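You operate a simulated robot arm through the tools that you are given. There is no shell and no other tool.

You are at the controls of a simulated two-armed robot. One attempt, no reset.

JOB
Fit the plain silver ring under the blue shaft cap.
Fine: free the cap's handle, rest the cap on the grey rubber pad, refit it, then turn the handle tight. Set down upright: blue shaft cap. Where these are worked on the way, their far stop is far enough and under half their travel is too little: handle of the blue cap.

The check looks at the end state, three seconds after you hand in, the way a careful person would. Anything else that was tipped, shoved, dropped, spilled or broken makes it a failure. Lids that push on must go on centred and level and be pressed home; caps that screw on are set level and turned clockwise until they are tight.

ROBOT AND FRAMES
Two 7-joint arms with three-finger grippers on one trunk that stands fixed in place. Base frame: the origin is at the foot of the trunk, x ahead of it, y to its left, z up. Lengths are in mm, angles in degrees, forces in N, time in s.
The left shoulder is at [70, 165, 1088], the right one opposite. With the tool pointing down near the work surface each hand reaches from about 360 to 880 mm from the base axis, measured 20 degrees to its own side. Payload 3.91 kg a hand.
The tool frame of a hand sits at the grasp point between the pads (the TCP): z along the fingers, y along the line on which they close. The tips reach 30 mm beyond it. The gripper opens to 116 mm; its body begins 73 mm behind the TCP.
Orientation is told as [roll, pitch, yaw] about the base's x, y, z axes, in that order, counted from this pose: with the fingers straight down and closing along the base's y, the tool's x points along the base's -x, its y along +y and its z along -z.

CONTROLS
- The arms move only by the tool nudge_tool. It takes "left_steps", "right_steps" or both (then of equal length, played together; a hand with none holds still); each is a list of rows, each an object (a shift or turn left out is 0, a gripper value left out holds the last) with "travel": the shift along the base's x, y, z in mm, a list of three; "turn": the turn, a rotation vector about the base's x, y, z in degrees, a list of three. In form: [{"travel": [dx, dy, dz], "turn": [wx, wy, wz]}, ...]. A call has 1 to 20 rows; each row is the pose to reach, as a shift and turn from the pose commanded when the call began. "left_gripper" and "right_gripper" are, for a hand that has rows, the finger opening in mm, from 0 to 116, set as the call begins (left out, the last holds). Rows are played at 5 a second. More than 50 mm and 8.6 degrees between two rows, or a gripper value outside its range, and nothing of the call is played. A pose out of reach is approached as far as the arm can. The call stops where the force on the tool passes 40 N (or 10 N more than at its start, if that is more) or the arm is blocked; 0.2 s more then pass. The fingers move at their own pace (about 153 mm/s each) and stop on an object; they squeeze with about 23 N. The grip force told is the motor's: it shows also when the fingers shut on nothing. Time passes only in rows, and 0.2 s behind the last, so rows that repeat a pose let the fingers close. It gives the time, the measured TCP pose, the force on the tool (base axes), the opening and the grip force at its end, in the units of the frame above (readings bear some noise), with the torque about the TCP (base axes, N m) and any sound that the robot's microphone picked up.
- Cameras (640 x 400 px; columns grow to the right, rows downward): "scene" is now at [115.7, -53.4, 1400.8]; the picture's right is [-0.64, -0.77, 0.00], its down [-0.47, 0.39, -0.79] and it looks along [0.60, -0.51, -0.61] (base axes); focal length 328 px, centre (320, 200). "left" rides on the left gripper at [75, 17, -88] in its tool frame; the picture's right is [-0.22, 0.97, 0.00], its down [-0.70, -0.16, -0.70] and it looks along [-0.68, -0.16, 0.71] (tool axes); focal length 247 px, centre (320, 200). "right" rides on the right gripper at [52, 56, -88] in its tool frame; the picture's right is [-0.73, 0.68, 0.00], its down [-0.49, -0.52, -0.70] and it looks along [-0.48, -0.51, 0.71] (tool axes); focal length 247 px, centre (320, 200).
- capture(camera): a new picture of that camera. It takes no simulated time.
- slide_trunk(by): slides the trunk up (or, below 0, down) by that many mm; the arms and the scene camera ride with it, the base frame stays. It gives what a move gives, with no picture.
- pan_tilt(pan, tilt): turns the head with the scene camera to pan (to the left, within 86 degrees either way) and tilt (down, from -29 to 69), counted from straight ahead of the robot. It gives what a move gives.
- locate(camera, pixels): there is no depth. For up to 12 entries [column, row, z] of the newest picture of that camera ("zoom" is the newest enlarged one), the place [x, y] in the base frame at which the ray of that pixel passes the height z, good to about 2 mm. It takes no simulated time.
- enlarge(camera, box): a new picture of the part [left, top, right, bottom] of that camera's present view, enlarged. It takes no simulated time.
- sign_off(): hands the job in; it is judged then, once.

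Leave the grippers open and the arms clear of the work at the hand-in unless told otherwise.

The tools are called after "Call:" as name(argument=value, ...) on one line, values as JSON. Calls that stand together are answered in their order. nudge_tool: Moves the arms, as the interface text tells. Its arguments: {"type":"object","properties":{"left_steps":{"type":"array"},"left_gripper":{"type":"number"},"right_steps":{"type":"array"},"right_gripper":{"type":"number"}},"required":[]} The other tools are called the same way: slide_trunk (by) moves the trunk up or down; pan_tilt (pan, tilt) turns the head that bears the scene camera; capture (camera) takes a picture; locate (camera, pixels) gives the place at which the rays of pixels pass given heights; enlarge (camera, box) takes an enlarged picture of a part of a camera's view; sign_off () hands the job in.

At the start:

```text
clock: 0.0
left_ee_pos: [693.9, -86.1, 1113.0]
left_ee_rot: [0.0, 0.0, 0.0]
left_ft_force: [-0.8, -0.6, 0.4]
left_ft_torque: [0.02, -0.06, 0.03]
left_width: 116.1
left_gripper_force: 0.0
right_ee_pos: [383.5, -503.4, 1138.6]
right_ee_rot: [0.0, -0.1, 0.0]
right_ft_force: [0.5, -1.1, 1.1]
right_ft_torque: [0.01, -0.01, 0.03]
right_width: 115.9
right_gripper_force: 0.1
trunk travel left (down, up): [-625.0, 215.0]
head pan, tilt (commanded): [-39.9, 37.9]
```

scene: 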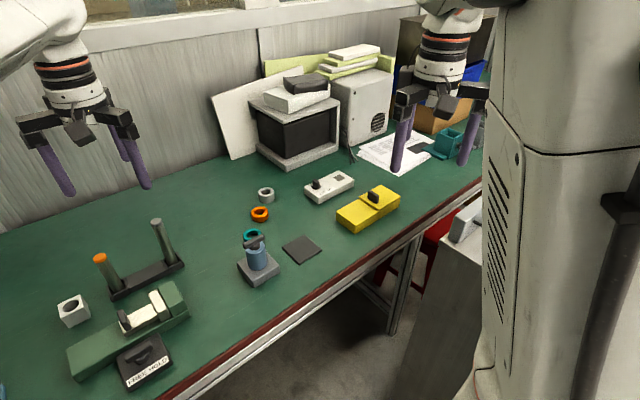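
right: 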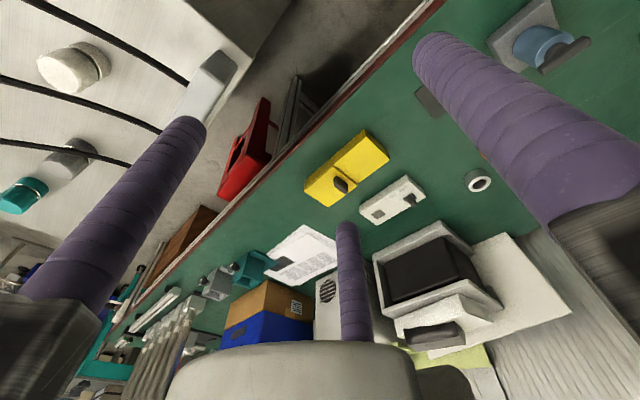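
left: 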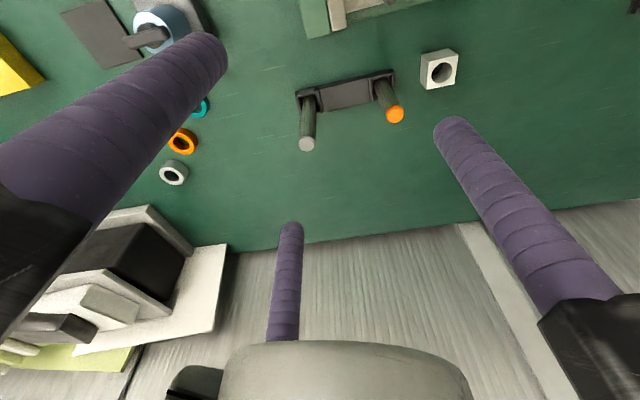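

I see the blue cap with a handle on a grey block at about (258,262) in the scene picture. The grey pad is at (301,249), and the teal, orange and silver rings are at (252,236), (260,214) and (266,194). I'll enlarge these areas before moving anything.

Call:
enlarge(camera="scene", box=[220, 170, 340, 290])

Call:
enlarge(camera="scene", box=[50, 200, 230, 390])

Call:
enlarge(camera="left", box=[40, 0, 240, 200])

Call:
enlarge(camera="right", box=[400, 0, 640, 220])

```text
3.33 times, centred on (280, 230) of scene
```

zoom: 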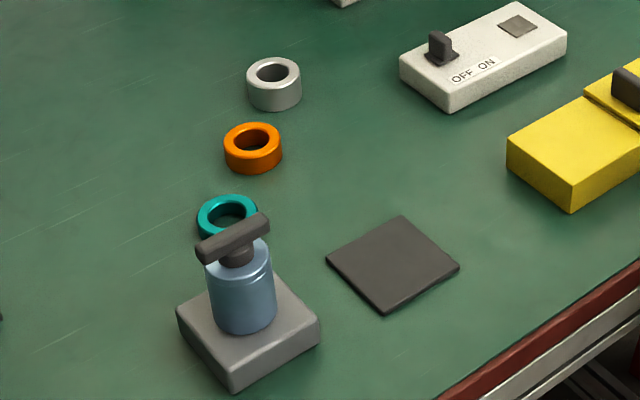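

```text
2.11 times, centred on (140, 295) of scene
```

zoom: 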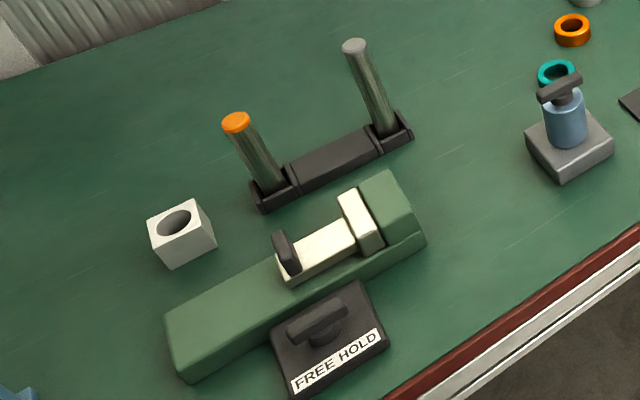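

```text
2.00 times, centred on (140, 100) of left
```

zoom: 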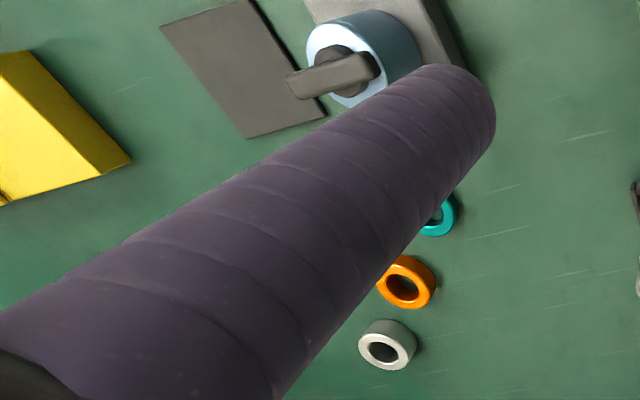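

```text
1.82 times, centred on (520, 110) of right
```

zoom: 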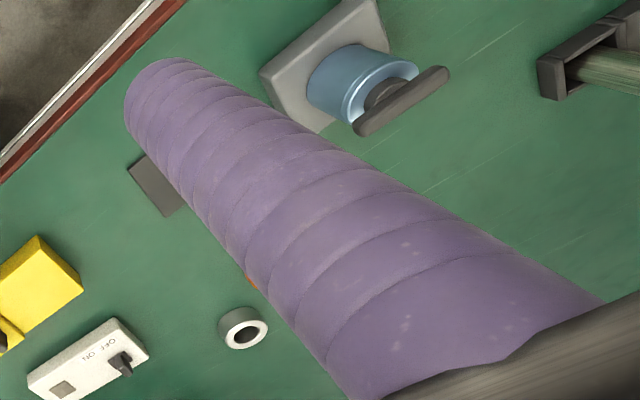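

I need heights, so I'll locate the silver ring and the pad in two views at several z values and see where they agree.

Call:
locate(camera="scene", pixels=[[266, 191, 740], [266, 191, 760], [266, 191, 780], [299.8, 264.2, 720], [299.8, 264.2, 740], [299.8, 264.2, 760], [282.1, 248.6, 740], [304.6, 234.5, 740], [322, 249.8, 740], [260, 212, 750], [250, 235, 750], [258, 270, 760]])

Call:
locate(camera="left", pixels=[[172, 176, 740], [172, 176, 760], [172, 176, 780], [60, 14, 720], [60, 14, 740], [60, 14, 760], [105, 69, 720], [105, 69, 740], [105, 69, 760], [181, 142, 750], [200, 105, 750], [155, 27, 800]])

```text
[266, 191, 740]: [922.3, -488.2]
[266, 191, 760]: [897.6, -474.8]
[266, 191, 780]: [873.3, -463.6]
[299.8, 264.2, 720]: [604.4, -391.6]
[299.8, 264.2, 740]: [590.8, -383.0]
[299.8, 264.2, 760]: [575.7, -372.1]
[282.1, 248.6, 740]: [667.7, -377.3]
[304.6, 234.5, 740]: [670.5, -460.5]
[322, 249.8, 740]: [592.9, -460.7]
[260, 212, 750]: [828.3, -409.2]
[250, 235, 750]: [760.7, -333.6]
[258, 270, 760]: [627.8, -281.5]
```

```text
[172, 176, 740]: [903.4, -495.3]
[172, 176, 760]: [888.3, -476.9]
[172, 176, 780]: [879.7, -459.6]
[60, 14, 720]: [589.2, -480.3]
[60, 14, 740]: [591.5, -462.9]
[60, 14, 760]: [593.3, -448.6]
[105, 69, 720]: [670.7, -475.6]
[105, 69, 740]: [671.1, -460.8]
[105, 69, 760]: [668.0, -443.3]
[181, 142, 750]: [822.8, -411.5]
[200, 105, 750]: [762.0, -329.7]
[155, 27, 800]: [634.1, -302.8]
```

The pad top is at about z=740, with corners near (592,-461), (671,-460), (668,-377) and (591,-383). The silver ring is near (885,-471) and the cap near (630,-300). The left hand hovers near the work, so I'll move it away to the left at its present height first.

Call:
nudge_tool(left_steps=[{"travel": [-20, 40, 0]}, {"travel": [-40, 80, 0]}, {"travel": [-60, 120, 0]}, {"travel": [-80, 160, 0]}, {"travel": [-100, 200, 0]}, {"travel": [-120, 240, 0]}, {"travel": [-140, 280, 0]}, {"travel": [-160, 320, 0]}, {"travel": [-180, 360, 0]}, {"travel": [-180, 400, 0]}])

```text
clock: 2.2
left_ee_pos: [514.9, 317.4, 1109.0]
left_ee_rot: [-0.1, 0.0, 0.0]
left_ft_force: [0.3, 1.1, -0.2]
left_ft_torque: [-0.13, 0.0, -0.03]
left_width: 116.2
left_gripper_force: 0.1
right_ee_pos: [382.8, -499.6, 1139.5]
right_ee_rot: [-0.2, 0.0, -0.1]
right_ft_force: [0.3, 0.6, 0.2]
right_ft_torque: [-0.11, -0.03, 0.0]
right_width: 116.0
right_gripper_force: 0.0
trunk travel left (down, up): [-625.0, 215.0]
head pan, tilt (commanded): [-39.9, 37.9]
```

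The left hand is clear. I'll move the right hand to a viewpoint that looks toward the cap, at TCP about (510,-185,990).

Call:
nudge_tool(right_steps=[{"travel": [14, 35, -17]}, {"travel": [28, 70, -34]}, {"travel": [42, 105, -51]}, {"travel": [56, 140, -68]}, {"travel": [70, 175, -85]}, {"travel": [84, 210, -102]}, {"travel": [98, 245, -119]}, {"travel": [112, 280, -136]}, {"travel": [126, 315, -150]}])

Call:
capture(camera="right")

Call:
capture(camera="scene")

```text
clock: 4.2
left_ee_pos: [515.5, 313.8, 1110.8]
left_ee_rot: [-0.1, 0.1, 0.0]
left_ft_force: [0.2, -0.3, -1.1]
left_ft_torque: [0.03, 0.03, 0.02]
left_width: 116.1
left_gripper_force: 0.1
right_ee_pos: [509.8, -188.3, 987.9]
right_ee_rot: [-0.1, -0.1, 0.0]
right_ft_force: [-0.1, 0.2, -0.1]
right_ft_torque: [-0.04, 0.03, 0.0]
right_width: 116.2
right_gripper_force: 0.1
trunk travel left (down, up): [-625.0, 215.0]
head pan, tilt (commanded): [-39.9, 37.9]
```

```text
taken
```

right: 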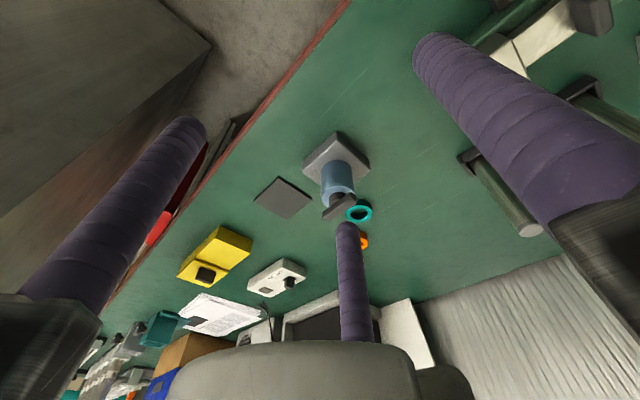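

```text
taken
```

scene: 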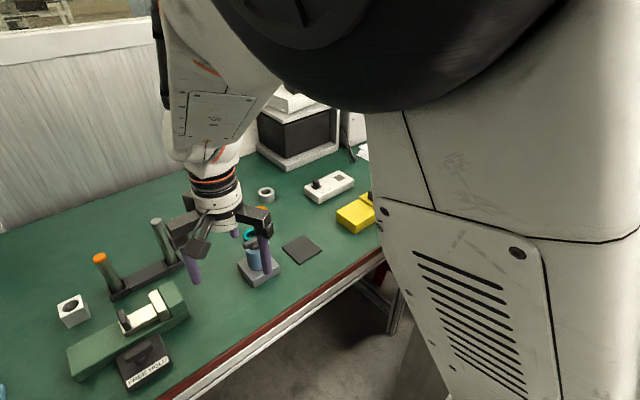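

The right picture shows the cap at about (338,180). It is upside-down, because image-down points upward here. I'll enlarge the cap, the rings and the area around them.

Call:
enlarge(camera="right", box=[230, 110, 410, 260])

Call:
enlarge(camera="scene", box=[225, 170, 335, 290])

```text
2.67 times, centred on (320, 185) of right
```

zoom: 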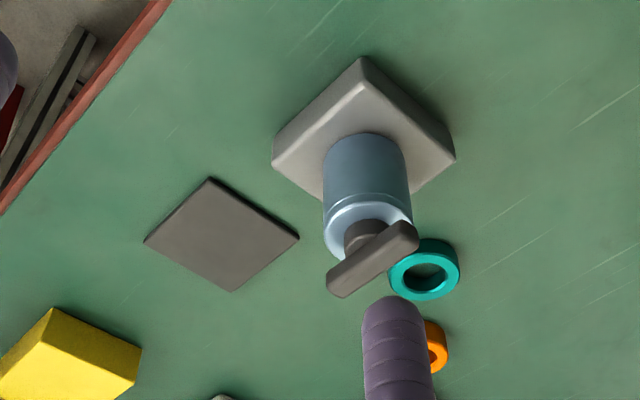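

```text
3.33 times, centred on (280, 230) of scene
```

zoom: 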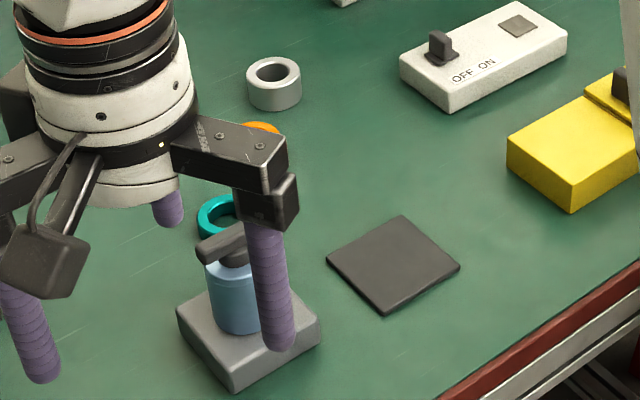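

I'll triangulate the handle bar ends and the cap and block features from both views. First the right camera's picture, then the scene's.

Call:
locate(camera="right", pixels=[[325.6, 216.8, 820], [325.6, 216.8, 840], [325.6, 216.8, 860], [353, 198.1, 820], [353, 198.1, 840], [353, 198.1, 860], [339.3, 207.5, 830], [335.6, 131.8, 760], [302.5, 170, 760], [370, 169, 760], [280, 197, 740], [344, 195, 820]])

Call:
locate(camera="scene", pixels=[[245.2, 245.6, 820], [245.2, 245.6, 840], [245.2, 245.6, 860], [263.2, 236.6, 820], [263.2, 236.6, 840], [263.2, 236.6, 860], [254.2, 241.1, 830], [250, 278, 760], [237.3, 262.2, 760], [275.5, 266.3, 760], [258, 250, 820], [249.5, 285, 740]])

```text
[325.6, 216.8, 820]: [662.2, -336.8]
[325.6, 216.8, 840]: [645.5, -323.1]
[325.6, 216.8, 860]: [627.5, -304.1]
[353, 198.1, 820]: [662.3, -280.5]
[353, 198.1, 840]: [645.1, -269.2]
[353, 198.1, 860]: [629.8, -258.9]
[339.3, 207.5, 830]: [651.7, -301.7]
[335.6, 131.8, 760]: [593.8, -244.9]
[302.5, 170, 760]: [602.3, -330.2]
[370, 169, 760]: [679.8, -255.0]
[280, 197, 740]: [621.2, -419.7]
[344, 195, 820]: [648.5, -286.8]
```

```text
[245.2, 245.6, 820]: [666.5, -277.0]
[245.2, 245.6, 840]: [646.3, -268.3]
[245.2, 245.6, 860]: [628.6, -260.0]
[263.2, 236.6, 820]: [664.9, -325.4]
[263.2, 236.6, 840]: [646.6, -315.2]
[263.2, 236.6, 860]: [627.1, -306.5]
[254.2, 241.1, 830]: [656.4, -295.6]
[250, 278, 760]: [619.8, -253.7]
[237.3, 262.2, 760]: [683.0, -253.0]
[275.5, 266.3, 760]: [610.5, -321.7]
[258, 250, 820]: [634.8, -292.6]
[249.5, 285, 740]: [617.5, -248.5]
```

The handle bar lies along y at about z=838, from y≈-267 to -320, x≈646. So the cap axis is near (646,-294). I'll take a closer look with the right hand at about (600,-246,905), where the fingertips (875) stay above everything.

Call:
nudge_tool(right_steps=[{"travel": [30, -19, -28]}, {"travel": [60, -38, -56]}, {"travel": [90, -58, -83]}, {"travel": [90, -58, -83]}])

Call:
capture(camera="right")

Call:
enlarge(camera="right", box=[220, 80, 420, 220])

Call:
enlarge(camera="scene", box=[200, 170, 340, 290])

```text
clock: 5.2
left_ee_pos: [514.6, 313.0, 1110.9]
left_ee_rot: [0.0, 0.0, 0.0]
left_ft_force: [-0.5, 0.0, -0.4]
left_ft_torque: [-0.03, -0.01, -0.02]
left_width: 116.1
left_gripper_force: 0.0
right_ee_pos: [599.1, -247.0, 905.6]
right_ee_rot: [0.0, -0.1, 0.1]
right_ft_force: [-0.2, 0.5, 0.4]
right_ft_torque: [-0.01, -0.01, 0.04]
right_width: 116.2
right_gripper_force: 0.1
trunk travel left (down, up): [-625.0, 215.0]
head pan, tilt (commanded): [-39.9, 37.9]
```

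```text
taken
```

right: 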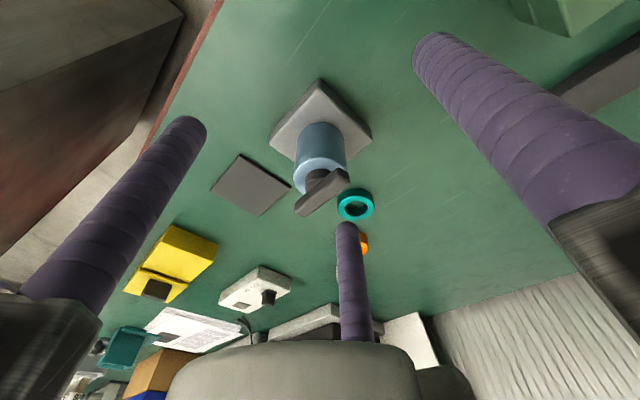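

```text
2.86 times, centred on (320, 150) of right
```

zoom: 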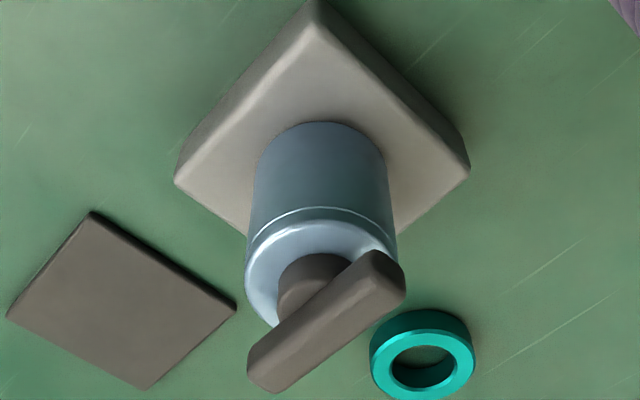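

```text
3.33 times, centred on (270, 230) of scene
```

zoom: 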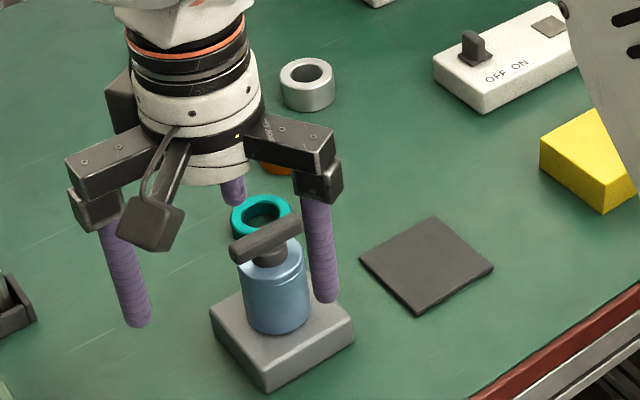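

The view is clear. I'll triangulate the block corners, the cap rim and the bar ends with these closer pixels. Right-camera pixels: block corners (320,81), (372,138), (269,144), and top disc centre about (320,170).

Call:
locate(camera="right", pixels=[[320, 81.1, 765], [320, 81.1, 775], [372.1, 137.8, 765], [372.1, 137.8, 775], [269.3, 144, 765], [269.3, 144, 775], [320.35, 169.6, 815], [320.35, 169.6, 825], [320.3, 138, 765], [320.3, 138, 775], [296, 210, 840], [347, 171, 840]])

Call:
locate(camera="scene", pixels=[[253.6, 278.6, 765], [253.6, 278.6, 775], [237.4, 263.6, 765], [237.4, 263.6, 775], [279.7, 266, 765], [279.7, 266, 775], [251.9, 248.5, 820], [252, 235, 745], [252, 235, 755], [266, 191, 765], [266, 191, 770], [266, 203, 740]])

```text
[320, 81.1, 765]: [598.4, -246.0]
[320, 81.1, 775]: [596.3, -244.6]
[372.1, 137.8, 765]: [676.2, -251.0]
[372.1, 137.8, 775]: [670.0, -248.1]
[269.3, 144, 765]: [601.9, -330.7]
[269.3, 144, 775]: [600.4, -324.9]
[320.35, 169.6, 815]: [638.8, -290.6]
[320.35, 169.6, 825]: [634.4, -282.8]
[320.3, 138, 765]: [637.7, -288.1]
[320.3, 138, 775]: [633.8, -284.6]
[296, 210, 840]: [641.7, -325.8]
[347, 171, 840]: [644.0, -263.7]
```

```text
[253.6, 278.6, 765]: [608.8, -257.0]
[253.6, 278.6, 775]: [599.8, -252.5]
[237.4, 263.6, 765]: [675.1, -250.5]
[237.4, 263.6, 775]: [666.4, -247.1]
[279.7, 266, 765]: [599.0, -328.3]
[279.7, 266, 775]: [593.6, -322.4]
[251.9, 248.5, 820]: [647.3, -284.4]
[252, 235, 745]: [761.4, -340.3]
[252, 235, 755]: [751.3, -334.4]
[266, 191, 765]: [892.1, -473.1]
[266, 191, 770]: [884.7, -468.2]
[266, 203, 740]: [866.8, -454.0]
```

Results: the block top is at z≈766, centred near (638,-290). The cap top is at z≈815 and the bar top about 850, with the bar along y. I'll yaw the hand to -30° so one finger sits on the -x side of the bar and two on the +x side. I'll go above the bar at (644,-290,920) with the fingers at 80 mm.

Call:
nudge_tool(right_steps=[{"travel": [9, -8, 6], "turn": [0, 0, -6]}, {"travel": [18, -17, 12], "turn": [0, 0, -12]}, {"travel": [27, -26, 14], "turn": [0, 0, -18]}, {"travel": [36, -35, 14], "turn": [0, 0, -24]}, {"travel": [45, -43, 14], "turn": [0, 0, -30]}, {"travel": [45, -43, 14], "turn": [0, 0, -30]}], right_gripper=80)

Call:
capture(camera="right")

Call:
enlarge(camera="scene", box=[200, 170, 340, 290])

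```text
clock: 6.6
left_ee_pos: [514.2, 314.1, 1111.0]
left_ee_rot: [0.0, 0.0, 0.0]
left_ft_force: [-0.5, -0.6, -0.4]
left_ft_torque: [-0.01, -0.01, 0.02]
left_width: 116.2
left_gripper_force: 0.0
right_ee_pos: [643.5, -288.4, 919.6]
right_ee_rot: [0.0, -0.1, -30.1]
right_ft_force: [-0.8, 0.8, -0.5]
right_ft_torque: [0.01, 0.0, 0.01]
right_width: 80.2
right_gripper_force: 0.1
trunk travel left (down, up): [-625.0, 215.0]
head pan, tilt (commanded): [-39.9, 37.9]
```

```text
taken
```

right: 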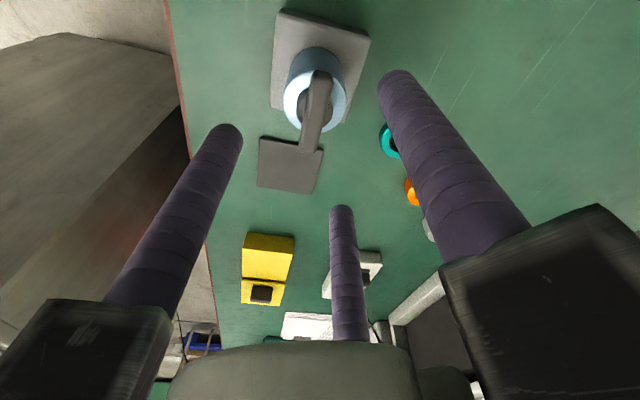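

```text
3.33 times, centred on (270, 230) of scene
```

zoom: 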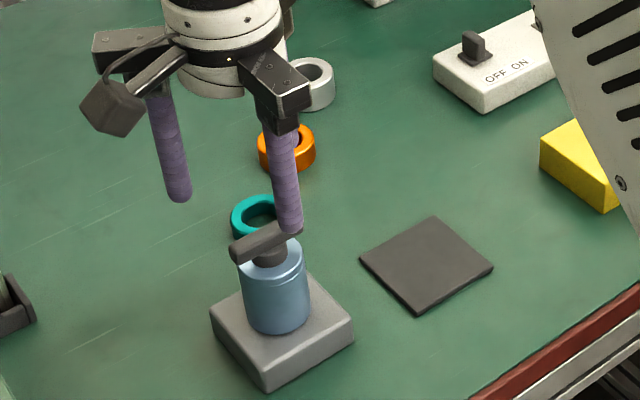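

The hand is now above the bar, with the single finger on the -x side. I'll enlarge to refine the bar position from this near-overhead view.

Call:
enlarge(camera="right", box=[250, 0, 390, 170])

```text
2.35 times, centred on (320, 85) of right
```

zoom: 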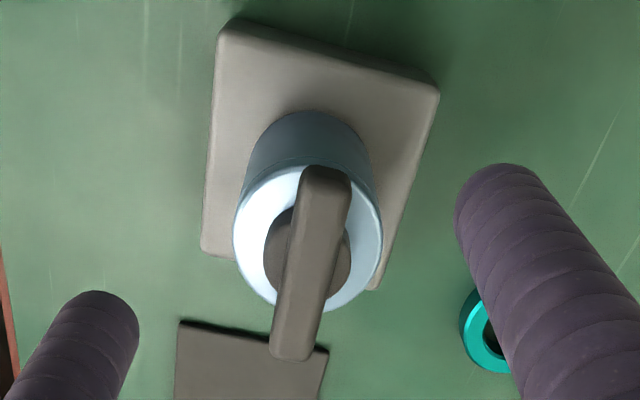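

I'll locate the cap disc centre, the bar ends and the bar edges in this zoom.

Call:
locate(camera="zoom", pixels=[[307, 238, 815], [307, 238, 820], [309, 262, 845], [309, 262, 850], [326, 172, 850], [292, 358, 850], [284, 262, 850], [334, 262, 850], [232, 245, 815], [383, 240, 815], [97, 310, 890], [490, 190, 890]])

```text
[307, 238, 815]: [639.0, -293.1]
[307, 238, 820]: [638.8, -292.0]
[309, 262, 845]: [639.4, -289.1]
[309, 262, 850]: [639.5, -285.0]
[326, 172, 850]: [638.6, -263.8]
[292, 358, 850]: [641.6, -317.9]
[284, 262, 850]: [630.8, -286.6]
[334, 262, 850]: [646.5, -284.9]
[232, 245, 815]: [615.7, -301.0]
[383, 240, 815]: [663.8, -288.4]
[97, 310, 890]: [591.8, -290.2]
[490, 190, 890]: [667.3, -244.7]
```

The bar is about 15 mm wide, centred at x≈639, with the axis near (639,-290.5). With one finger opposite two, the TCP should sit about 6.5 mm to the +x side of the bar. I'll descend to (646,-290,852) with the fingers still open.

Call:
nudge_tool(right_steps=[{"travel": [1.5, -1, -20]}, {"travel": [1.5, -1, -40]}, {"travel": [1.5, -1, -55]}, {"travel": [1.5, -1, -67]}, {"travel": [1.5, -1, -67]}])

Call:
enlarge(camera="right", box=[200, 40, 480, 260])

Call:
enlarge(camera="scene", box=[200, 190, 310, 290])

```text
clock: 7.8
left_ee_pos: [514.5, 313.8, 1111.4]
left_ee_rot: [0.0, 0.0, 0.0]
left_ft_force: [-0.4, -0.4, -0.1]
left_ft_torque: [-0.01, 0.01, 0.01]
left_width: 115.9
left_gripper_force: 0.0
right_ee_pos: [644.9, -289.6, 853.7]
right_ee_rot: [0.0, 0.0, -30.0]
right_ft_force: [-0.3, -1.4, 0.3]
right_ft_torque: [0.0, -0.02, 0.01]
right_width: 80.2
right_gripper_force: 0.0
trunk travel left (down, up): [-625.0, 215.0]
head pan, tilt (commanded): [-39.9, 37.9]
```

```text
1.82 times, centred on (340, 150) of right
```

zoom: 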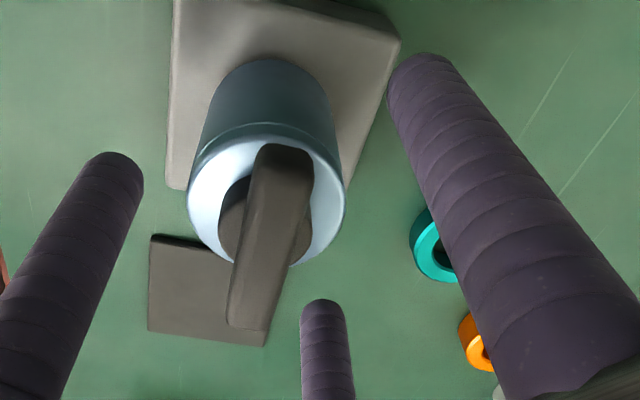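

```text
4.00 times, centred on (255, 240) of scene
```

zoom: 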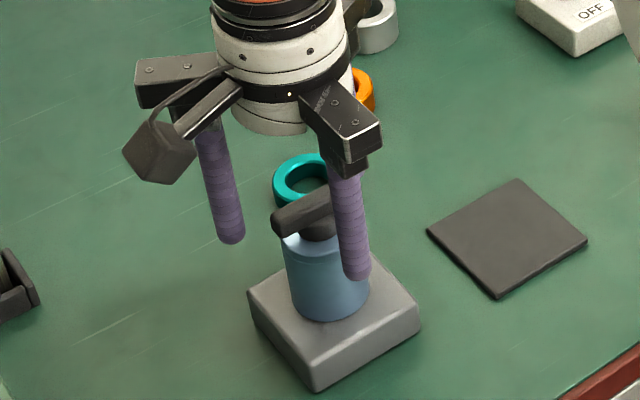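

The fingers straddle the bar. I'll close part way to 40 mm first to check the centring, before squeezing.

Call:
nudge_tool(right_steps=[{"travel": [0, 0, 0]}, {"travel": [0, 0, 0]}], right_gripper=42)

Call:
enlarge(camera="right", box=[200, 40, 480, 260])

Call:
enlarge(camera="scene", box=[200, 190, 310, 290])

```text
clock: 8.4
left_ee_pos: [514.0, 313.3, 1111.5]
left_ee_rot: [0.0, -0.1, -0.1]
left_ft_force: [-0.5, 0.4, -0.2]
left_ft_torque: [-0.03, -0.01, 0.01]
left_width: 116.1
left_gripper_force: 0.1
right_ee_pos: [643.8, -290.5, 853.0]
right_ee_rot: [-0.1, 0.2, -30.0]
right_ft_force: [-14.7, 1.1, -2.0]
right_ft_torque: [0.0, 0.27, -0.05]
right_width: 49.4
right_gripper_force: 7.3
trunk travel left (down, up): [-625.0, 215.0]
head pan, tilt (commanded): [-39.9, 37.9]
```

```text
1.82 times, centred on (340, 150) of right
```

zoom: 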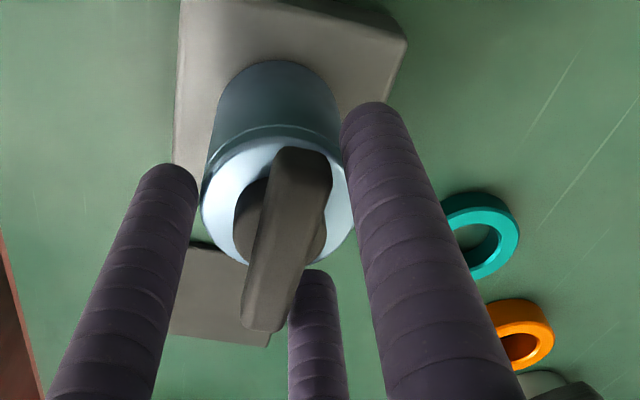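

```text
4.00 times, centred on (255, 240) of scene
```

zoom: 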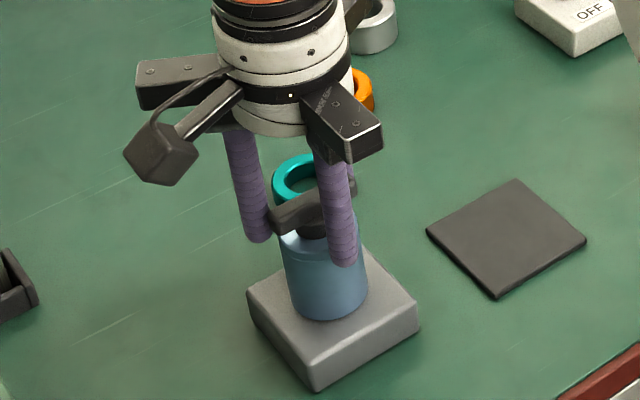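

The force on the tool is -14.7 N in x, so the single -x finger touches something already at 49 mm opening. I'll zoom in to see whether it touches the bar or the cap body.

Call:
enlarge(camera="scene", box=[235, 215, 290, 265])

Call:
enlarge(camera="right", box=[260, 80, 400, 220])

```text
8.00 times, centred on (262, 240) of scene
```

zoom: 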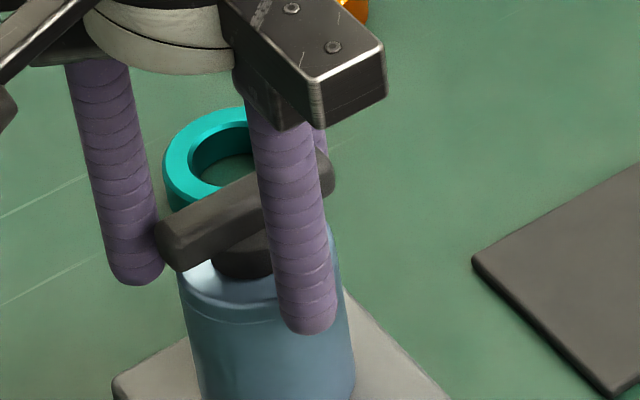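

```text
2.86 times, centred on (330, 150) of right
```

zoom: 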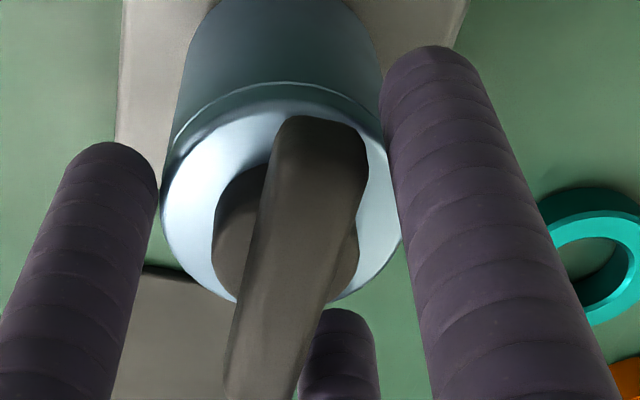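

The left (-x) fingertip touches the cap's rim, so the tips are too low. I'll open to 80, raise 8 mm, and check that the block has not moved.

Call:
nudge_tool(right_steps=[{"travel": [0, 0, 0]}, {"travel": [0, 0, 0]}, {"travel": [0, 0, 4]}, {"travel": [0, 0, 8]}, {"travel": [0, 0, 8]}], right_gripper=80)

Call:
enlarge(camera="right", box=[200, 40, 480, 260])

Call:
enlarge(camera="scene", box=[225, 170, 335, 290])

```text
clock: 9.6
left_ee_pos: [514.4, 312.8, 1111.1]
left_ee_rot: [0.0, 0.0, 0.0]
left_ft_force: [-0.2, 0.2, -0.4]
left_ft_torque: [0.03, 0.01, 0.0]
left_width: 115.8
left_gripper_force: 0.1
right_ee_pos: [646.2, -288.3, 861.6]
right_ee_rot: [0.0, 0.0, -30.0]
right_ft_force: [0.3, -0.2, -0.2]
right_ft_torque: [0.02, 0.03, -0.03]
right_width: 79.8
right_gripper_force: 0.1
trunk travel left (down, up): [-625.0, 215.0]
head pan, tilt (commanded): [-39.9, 37.9]
```

```text
1.82 times, centred on (340, 150) of right
```

zoom: 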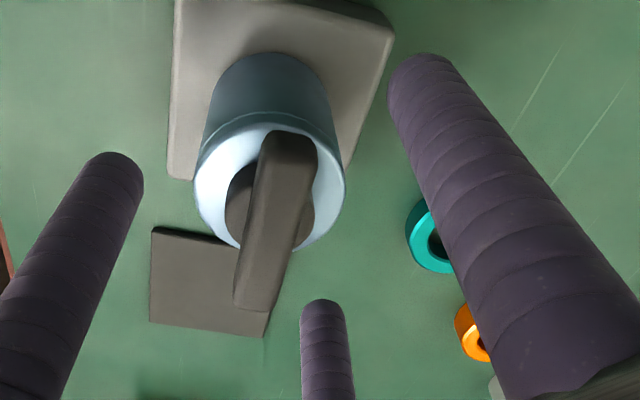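

```text
3.33 times, centred on (280, 230) of scene
```

zoom: 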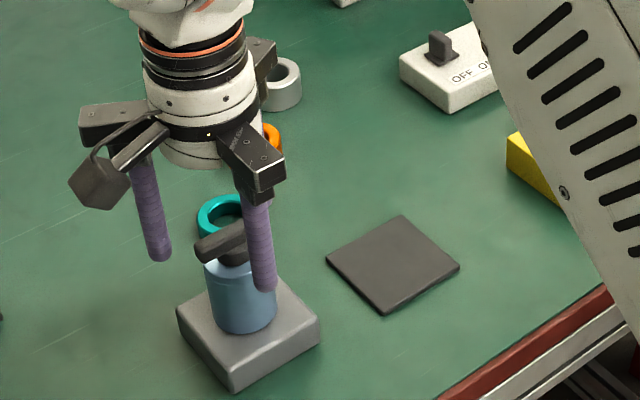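

The block corners are where they were. I'll zoom in on the cap to check whether it shifted.

Call:
enlarge(camera="scene", box=[225, 220, 295, 290])

Call:
enlarge(camera="right", box=[260, 40, 420, 220])

```text
5.71 times, centred on (260, 255) of scene
```

zoom: 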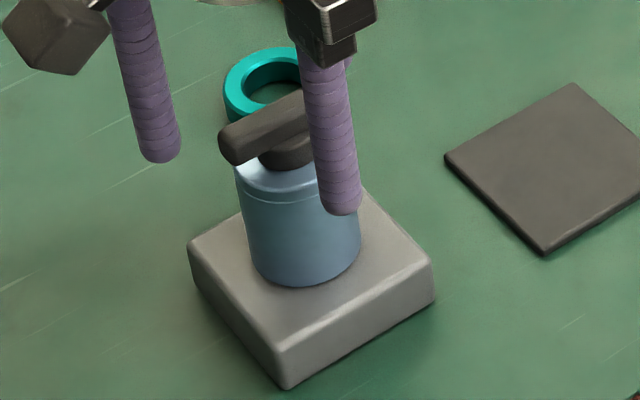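

```text
2.22 times, centred on (340, 130) of right
```

zoom: 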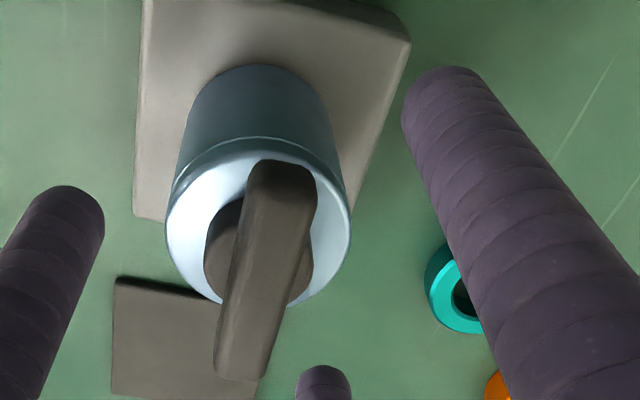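

The cap stands straight. I'll locate the bar edges and cap rim again from this zoom so I can centre before closing at the new height.

Call:
locate(camera="zoom", pixels=[[234, 270, 850], [303, 270, 850], [282, 170, 850], [240, 365, 850], [166, 235, 818], [351, 230, 818], [258, 230, 818], [222, 365, 850], [258, 370, 850]])

```text
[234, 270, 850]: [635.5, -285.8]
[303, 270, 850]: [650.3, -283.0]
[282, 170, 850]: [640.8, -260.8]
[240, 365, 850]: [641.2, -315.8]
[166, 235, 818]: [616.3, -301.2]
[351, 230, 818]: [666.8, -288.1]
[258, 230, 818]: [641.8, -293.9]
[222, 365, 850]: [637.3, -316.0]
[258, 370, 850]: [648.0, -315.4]
```

The bar is now centred at about x≈641.5, because the cap has about 1.5 mm of play. I'll shift +1.5 mm in x and close to 36 mm.

Call:
nudge_tool(right_steps=[{"travel": [1.5, 0, 0]}, {"travel": [1.5, 0, 0]}, {"travel": [1.5, 0, 0]}], right_gripper=36)

Call:
enlarge(camera="right", box=[260, 40, 420, 220])

Call:
enlarge(camera="scene", box=[225, 220, 295, 290])

```text
clock: 10.4
left_ee_pos: [514.0, 313.7, 1110.6]
left_ee_rot: [0.0, 0.0, -0.2]
left_ft_force: [0.1, 0.1, -0.1]
left_ft_torque: [0.03, 0.01, 0.03]
left_width: 116.0
left_gripper_force: 0.1
right_ee_pos: [646.6, -290.4, 861.7]
right_ee_rot: [0.0, 0.0, -30.1]
right_ft_force: [-0.4, 0.6, -0.1]
right_ft_torque: [0.03, -0.02, 0.03]
right_width: 36.2
right_gripper_force: 0.1
trunk travel left (down, up): [-625.0, 215.0]
head pan, tilt (commanded): [-39.9, 37.9]
```

```text
2.22 times, centred on (340, 130) of right
```

zoom: 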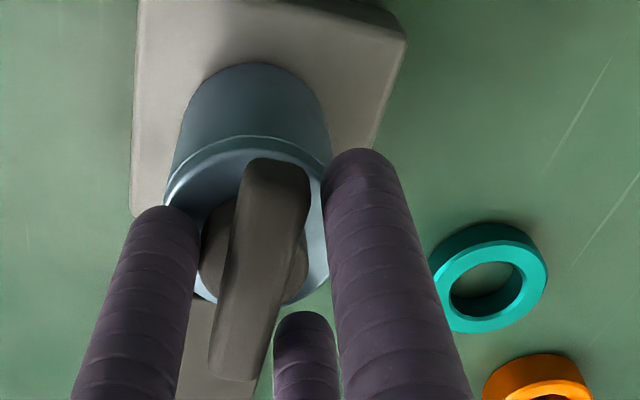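

```text
5.71 times, centred on (260, 255) of scene
```

zoom: 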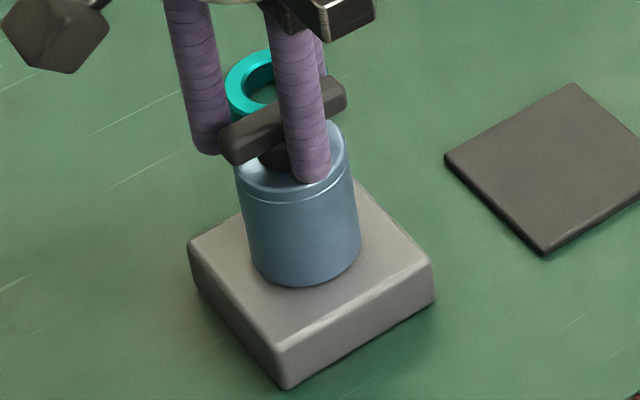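

There is no contact at 36 mm and the fingers are well placed on both sides of the bar. I'll close further and let them stop on the bar.

Call:
nudge_tool(right_steps=[{"travel": [0, 0, 0]}, {"travel": [0, 0, 0]}, {"travel": [0, 0, 0]}], right_gripper=10)

Call:
enlarge(camera="right", box=[260, 40, 420, 220])

Call:
enlarge(camera="scene", box=[225, 220, 295, 290])

```text
clock: 11.2
left_ee_pos: [514.7, 314.2, 1111.6]
left_ee_rot: [0.0, 0.0, 0.0]
left_ft_force: [-0.9, 0.2, -0.2]
left_ft_torque: [0.0, -0.02, 0.04]
left_width: 116.1
left_gripper_force: 0.0
right_ee_pos: [646.2, -291.1, 861.3]
right_ee_rot: [-0.1, 0.1, -30.0]
right_ft_force: [-9.7, 0.9, 0.6]
right_ft_torque: [0.09, 0.69, -0.03]
right_width: 31.1
right_gripper_force: 23.1
trunk travel left (down, up): [-625.0, 215.0]
head pan, tilt (commanded): [-39.9, 37.9]
```

```text
2.22 times, centred on (340, 130) of right
```

zoom: 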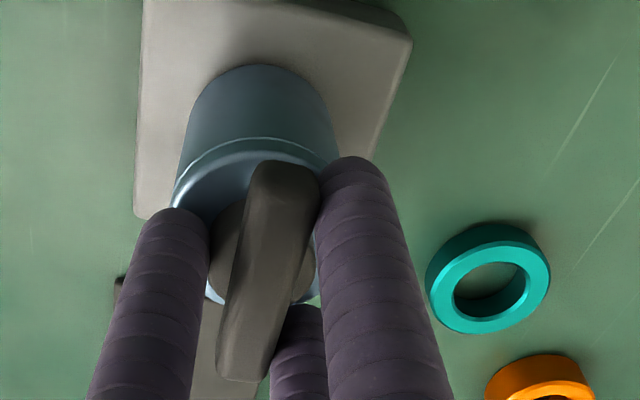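

```text
5.71 times, centred on (260, 255) of scene
```

zoom: 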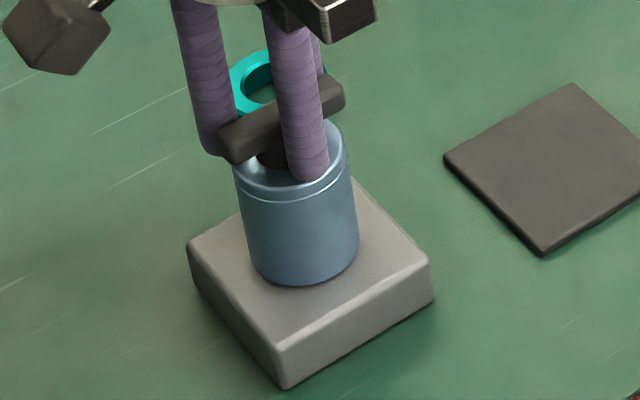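

The bar is gripped at 31 mm opening with 23 N, but there is a -9.7 N side load in x. I'll relieve it by shifting the hand -1.5 mm in x.

Call:
nudge_tool(right_steps=[{"travel": [-1.5, 0, 0]}, {"travel": [-1.5, 0, 0]}])

```text
clock: 11.8
left_ee_pos: [514.7, 314.1, 1111.8]
left_ee_rot: [0.1, 0.0, 0.0]
left_ft_force: [-0.2, 0.1, -0.5]
left_ft_torque: [0.02, -0.02, 0.01]
left_width: 116.2
left_gripper_force: 0.1
right_ee_pos: [645.4, -290.0, 861.5]
right_ee_rot: [0.0, 0.0, -30.0]
right_ft_force: [-4.1, 0.0, -0.4]
right_ft_torque: [-0.01, 0.37, -0.01]
right_width: 31.0
right_gripper_force: 23.2
trunk travel left (down, up): [-625.0, 215.0]
head pan, tilt (commanded): [-39.9, 37.9]
```

The side load fell to -4 N. I'll take another -1 mm and then start turning the handle counter-clockwise by 24° about the cap axis. The TCP will ride on a 7 mm arc.

Call:
nudge_tool(right_steps=[{"travel": [-1.0, 0, 0]}, {"travel": [-1.04, 0.73, 0], "turn": [0, 0, 6]}, {"travel": [-1.15, 1.46, 0], "turn": [0, 0, 12]}, {"travel": [-1.34, 2.16, 0], "turn": [0, 0, 18]}, {"travel": [-1.6, 2.85, 0], "turn": [0, 0, 24]}, {"travel": [-1.6, 2.85, 0], "turn": [0, 0, 24]}])

Call:
enlarge(camera="scene", box=[225, 220, 295, 290])

Call:
enlarge(camera="right", box=[260, 40, 420, 220])

```text
clock: 13.2
left_ee_pos: [514.8, 313.6, 1111.7]
left_ee_rot: [0.0, 0.0, -0.1]
left_ft_force: [0.8, -0.7, 0.5]
left_ft_torque: [-0.02, -0.03, 0.02]
left_width: 116.1
left_gripper_force: 0.1
right_ee_pos: [644.5, -286.9, 860.6]
right_ee_rot: [0.0, 0.0, -6.0]
right_ft_force: [-0.3, 1.4, -0.2]
right_ft_torque: [0.0, 0.04, -0.01]
right_width: 30.5
right_gripper_force: 23.5
trunk travel left (down, up): [-625.0, 215.0]
head pan, tilt (commanded): [-39.9, 37.9]
```

```text
5.71 times, centred on (260, 255) of scene
```

zoom: 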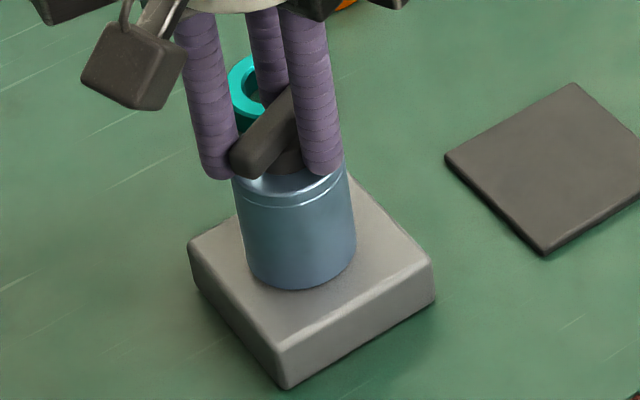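

```text
2.22 times, centred on (340, 130) of right
```

zoom: 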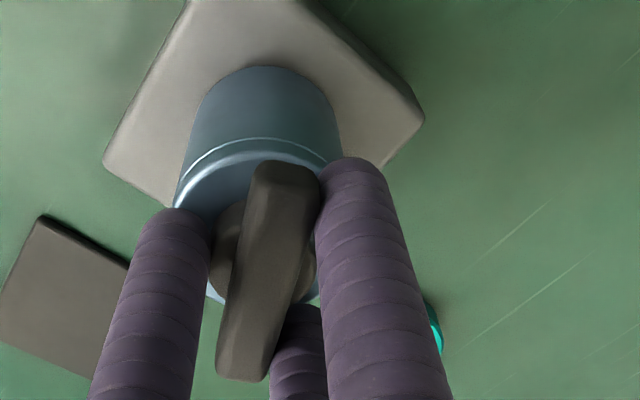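

The handle turned 24° with almost no torque and the block is still. I'll continue counter-clockwise to 54° and check again.

Call:
nudge_tool(right_steps=[{"travel": [-0.33, 0.65, 0], "turn": [0, 0, 6]}, {"travel": [-0.73, 1.27, 0], "turn": [0, 0, 12]}, {"travel": [-1.19, 1.84, 0], "turn": [0, 0, 18]}, {"travel": [-1.71, 2.36, 0], "turn": [0, 0, 24]}, {"travel": [-2.28, 2.82, 0], "turn": [0, 0, 30]}, {"travel": [-2.28, 2.82, 0], "turn": [0, 0, 30]}])

Call:
enlarge(camera="scene", box=[225, 220, 295, 290])

```text
clock: 14.6
left_ee_pos: [513.6, 313.2, 1110.6]
left_ee_rot: [0.1, -0.1, 0.0]
left_ft_force: [0.3, 0.9, 0.1]
left_ft_torque: [-0.02, 0.0, 0.01]
left_width: 116.0
left_gripper_force: 0.2
right_ee_pos: [642.1, -284.0, 861.7]
right_ee_rot: [0.0, 0.0, 24.1]
right_ft_force: [1.8, -4.1, 1.4]
right_ft_torque: [-0.38, -0.05, -0.02]
right_width: 30.5
right_gripper_force: 23.0
trunk travel left (down, up): [-625.0, 215.0]
head pan, tilt (commanded): [-39.9, 37.9]
```

```text
5.71 times, centred on (260, 255) of scene
```

zoom: 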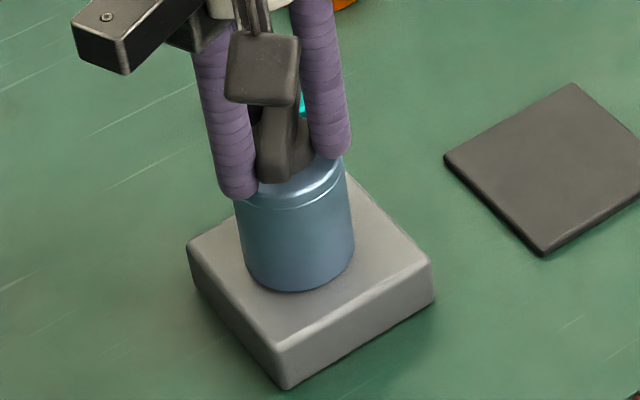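

Still no torque resistance, with -4 N in y, so the true axis is slightly further to -y than assumed. I'll continue to 84° while shifting the centre by -1.5 mm in y.

Call:
nudge_tool(right_steps=[{"travel": [-0.61, -0.6, 0], "turn": [0, 0, 6]}, {"travel": [-1.26, -0.77, 0], "turn": [0, 0, 12]}, {"travel": [-1.95, -0.5, 0], "turn": [0, 0, 18]}, {"travel": [-2.65, -0.31, 0], "turn": [0, 0, 24]}, {"travel": [-3.38, -0.2, 0], "turn": [0, 0, 30]}, {"travel": [-3.38, -0.2, 0], "turn": [0, 0, 30]}])

Call:
enlarge(camera="scene", box=[225, 220, 295, 290])

Call:
capture(camera="right")

```text
clock: 16.0
left_ee_pos: [514.0, 313.0, 1110.9]
left_ee_rot: [0.0, 0.0, -0.1]
left_ft_force: [0.3, -0.5, -0.5]
left_ft_torque: [0.02, 0.03, 0.02]
left_width: 115.9
left_gripper_force: 0.0
right_ee_pos: [638.8, -283.9, 860.6]
right_ee_rot: [0.0, 0.1, 54.1]
right_ft_force: [0.6, -0.9, 0.3]
right_ft_torque: [-0.25, -0.05, 0.02]
right_width: 30.5
right_gripper_force: 22.7
trunk travel left (down, up): [-625.0, 215.0]
head pan, tilt (commanded): [-39.9, 37.9]
```

```text
5.71 times, centred on (260, 255) of scene
```

zoom: 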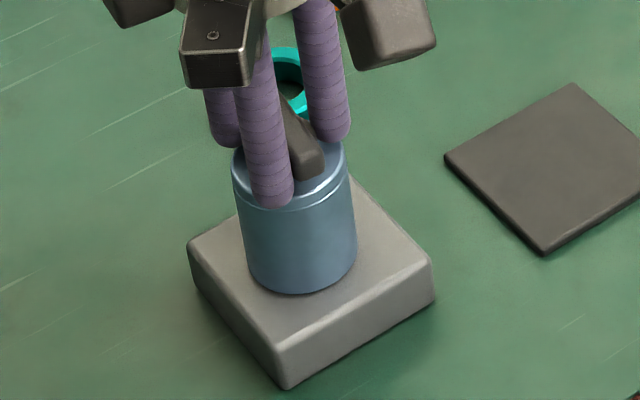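

```text
taken
```

right: 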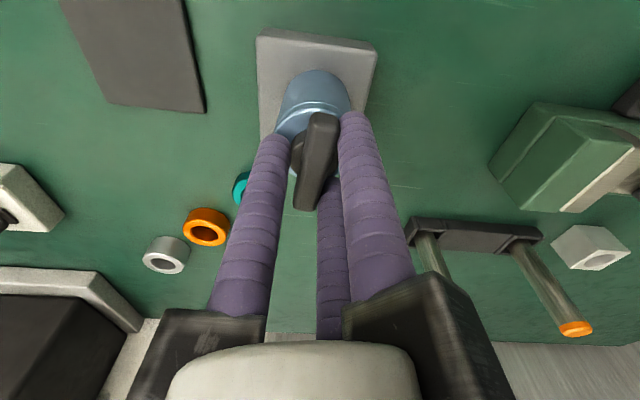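

84° turned and still free, with no torque. I'll continue to 114°, watching the torque and listening for any sound.

Call:
nudge_tool(right_steps=[{"travel": [-0.73, 0.04, 0], "turn": [0, 0, 6]}, {"travel": [-1.46, 0, 0], "turn": [0, 0, 12]}, {"travel": [-2.19, -0.11, 0], "turn": [0, 0, 18]}, {"travel": [-2.89, -0.3, 0], "turn": [0, 0, 24]}, {"travel": [-3.58, -0.57, 0], "turn": [0, 0, 30]}, {"travel": [-3.58, -0.57, 0], "turn": [0, 0, 30]}])

Call:
enlarge(camera="scene", box=[225, 220, 295, 290])

```text
clock: 17.4
left_ee_pos: [514.4, 313.4, 1111.4]
left_ee_rot: [-0.1, 0.1, 0.0]
left_ft_force: [-0.1, -0.3, 0.6]
left_ft_torque: [0.0, 0.01, -0.03]
left_width: 116.0
left_gripper_force: 0.1
right_ee_pos: [634.4, -284.9, 860.9]
right_ee_rot: [0.0, 0.1, 84.1]
right_ft_force: [4.1, -4.3, -0.3]
right_ft_torque: [-0.33, -0.29, -0.04]
right_width: 30.6
right_gripper_force: 22.9
trunk travel left (down, up): [-625.0, 215.0]
head pan, tilt (commanded): [-39.9, 37.9]
```

```text
5.71 times, centred on (260, 255) of scene
```

zoom: 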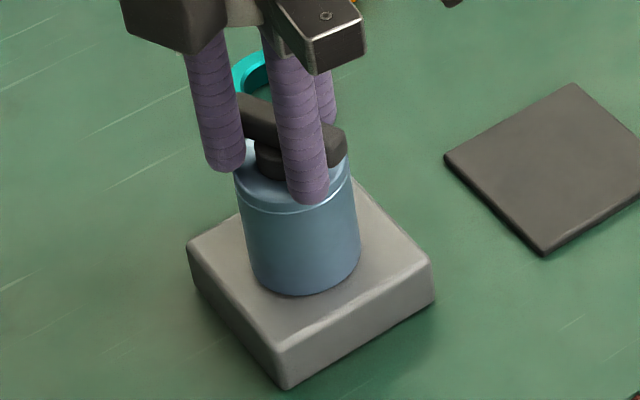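

114° turned, with small side forces (4,-4) N and no torque. I'll correct the centre by (+1,-1.2) mm and continue to 144°.

Call:
nudge_tool(right_steps=[{"travel": [0.0, -1.0, 0], "turn": [0, 0, 6]}, {"travel": [-0.26, -1.93, 0], "turn": [0, 0, 12]}, {"travel": [-0.83, -2.39, 0], "turn": [0, 0, 18]}, {"travel": [-1.35, -2.91, 0], "turn": [0, 0, 24]}, {"travel": [-1.81, -3.48, 0], "turn": [0, 0, 30]}, {"travel": [-1.81, -3.48, 0], "turn": [0, 0, 30]}])

Call:
enlarge(camera="scene", box=[225, 220, 295, 290])

Call:
capture(camera="scene")

```text
clock: 18.8
left_ee_pos: [515.9, 314.6, 1111.6]
left_ee_rot: [0.1, -0.1, 0.0]
left_ft_force: [0.3, -0.1, 0.1]
left_ft_torque: [0.02, -0.01, 0.02]
left_width: 116.1
left_gripper_force: 0.1
right_ee_pos: [633.4, -287.5, 860.0]
right_ee_rot: [0.0, 0.0, 114.0]
right_ft_force: [4.9, -3.1, 0.7]
right_ft_torque: [-0.12, -0.36, -0.02]
right_width: 30.8
right_gripper_force: 22.9
trunk travel left (down, up): [-625.0, 215.0]
head pan, tilt (commanded): [-39.9, 37.9]
```

```text
5.71 times, centred on (260, 255) of scene
```

zoom: 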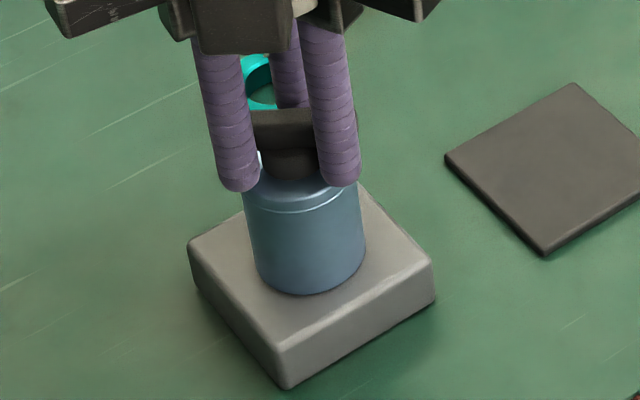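

```text
taken
```

scene: 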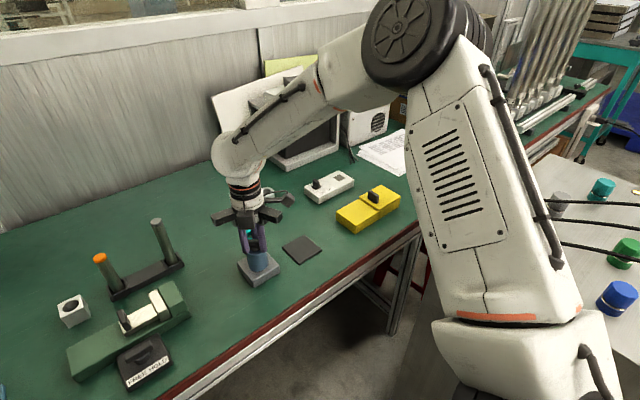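

144° turned and still free of torque. To learn whether the cap is already free, I'll test with a small lift of 3 mm and read the vertical force.

Call:
nudge_tool(right_steps=[{"travel": [0.5, -0.5, 1]}, {"travel": [1, -1, 2]}, {"travel": [1, -1, 3]}, {"travel": [1, -1, 3]}])

Call:
enlarge(camera="scene", box=[225, 220, 295, 290])

```text
clock: 19.8
left_ee_pos: [514.1, 313.8, 1111.3]
left_ee_rot: [0.0, 0.0, 0.1]
left_ft_force: [-1.0, 0.2, 0.2]
left_ft_torque: [0.02, -0.02, 0.02]
left_width: 116.0
left_gripper_force: 0.1
right_ee_pos: [634.0, -289.3, 863.7]
right_ee_rot: [0.0, 0.0, 114.0]
right_ft_force: [0.7, -0.4, -2.2]
right_ft_torque: [0.02, 0.01, 0.02]
right_width: 30.5
right_gripper_force: 23.2
trunk travel left (down, up): [-625.0, 215.0]
head pan, tilt (commanded): [-39.9, 37.9]
```

```text
5.71 times, centred on (260, 255) of scene
```

zoom: 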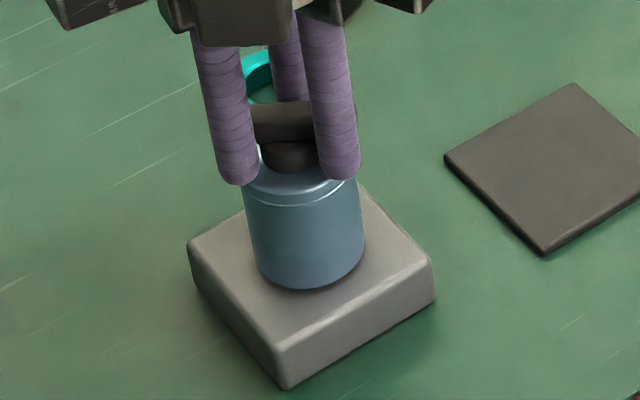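

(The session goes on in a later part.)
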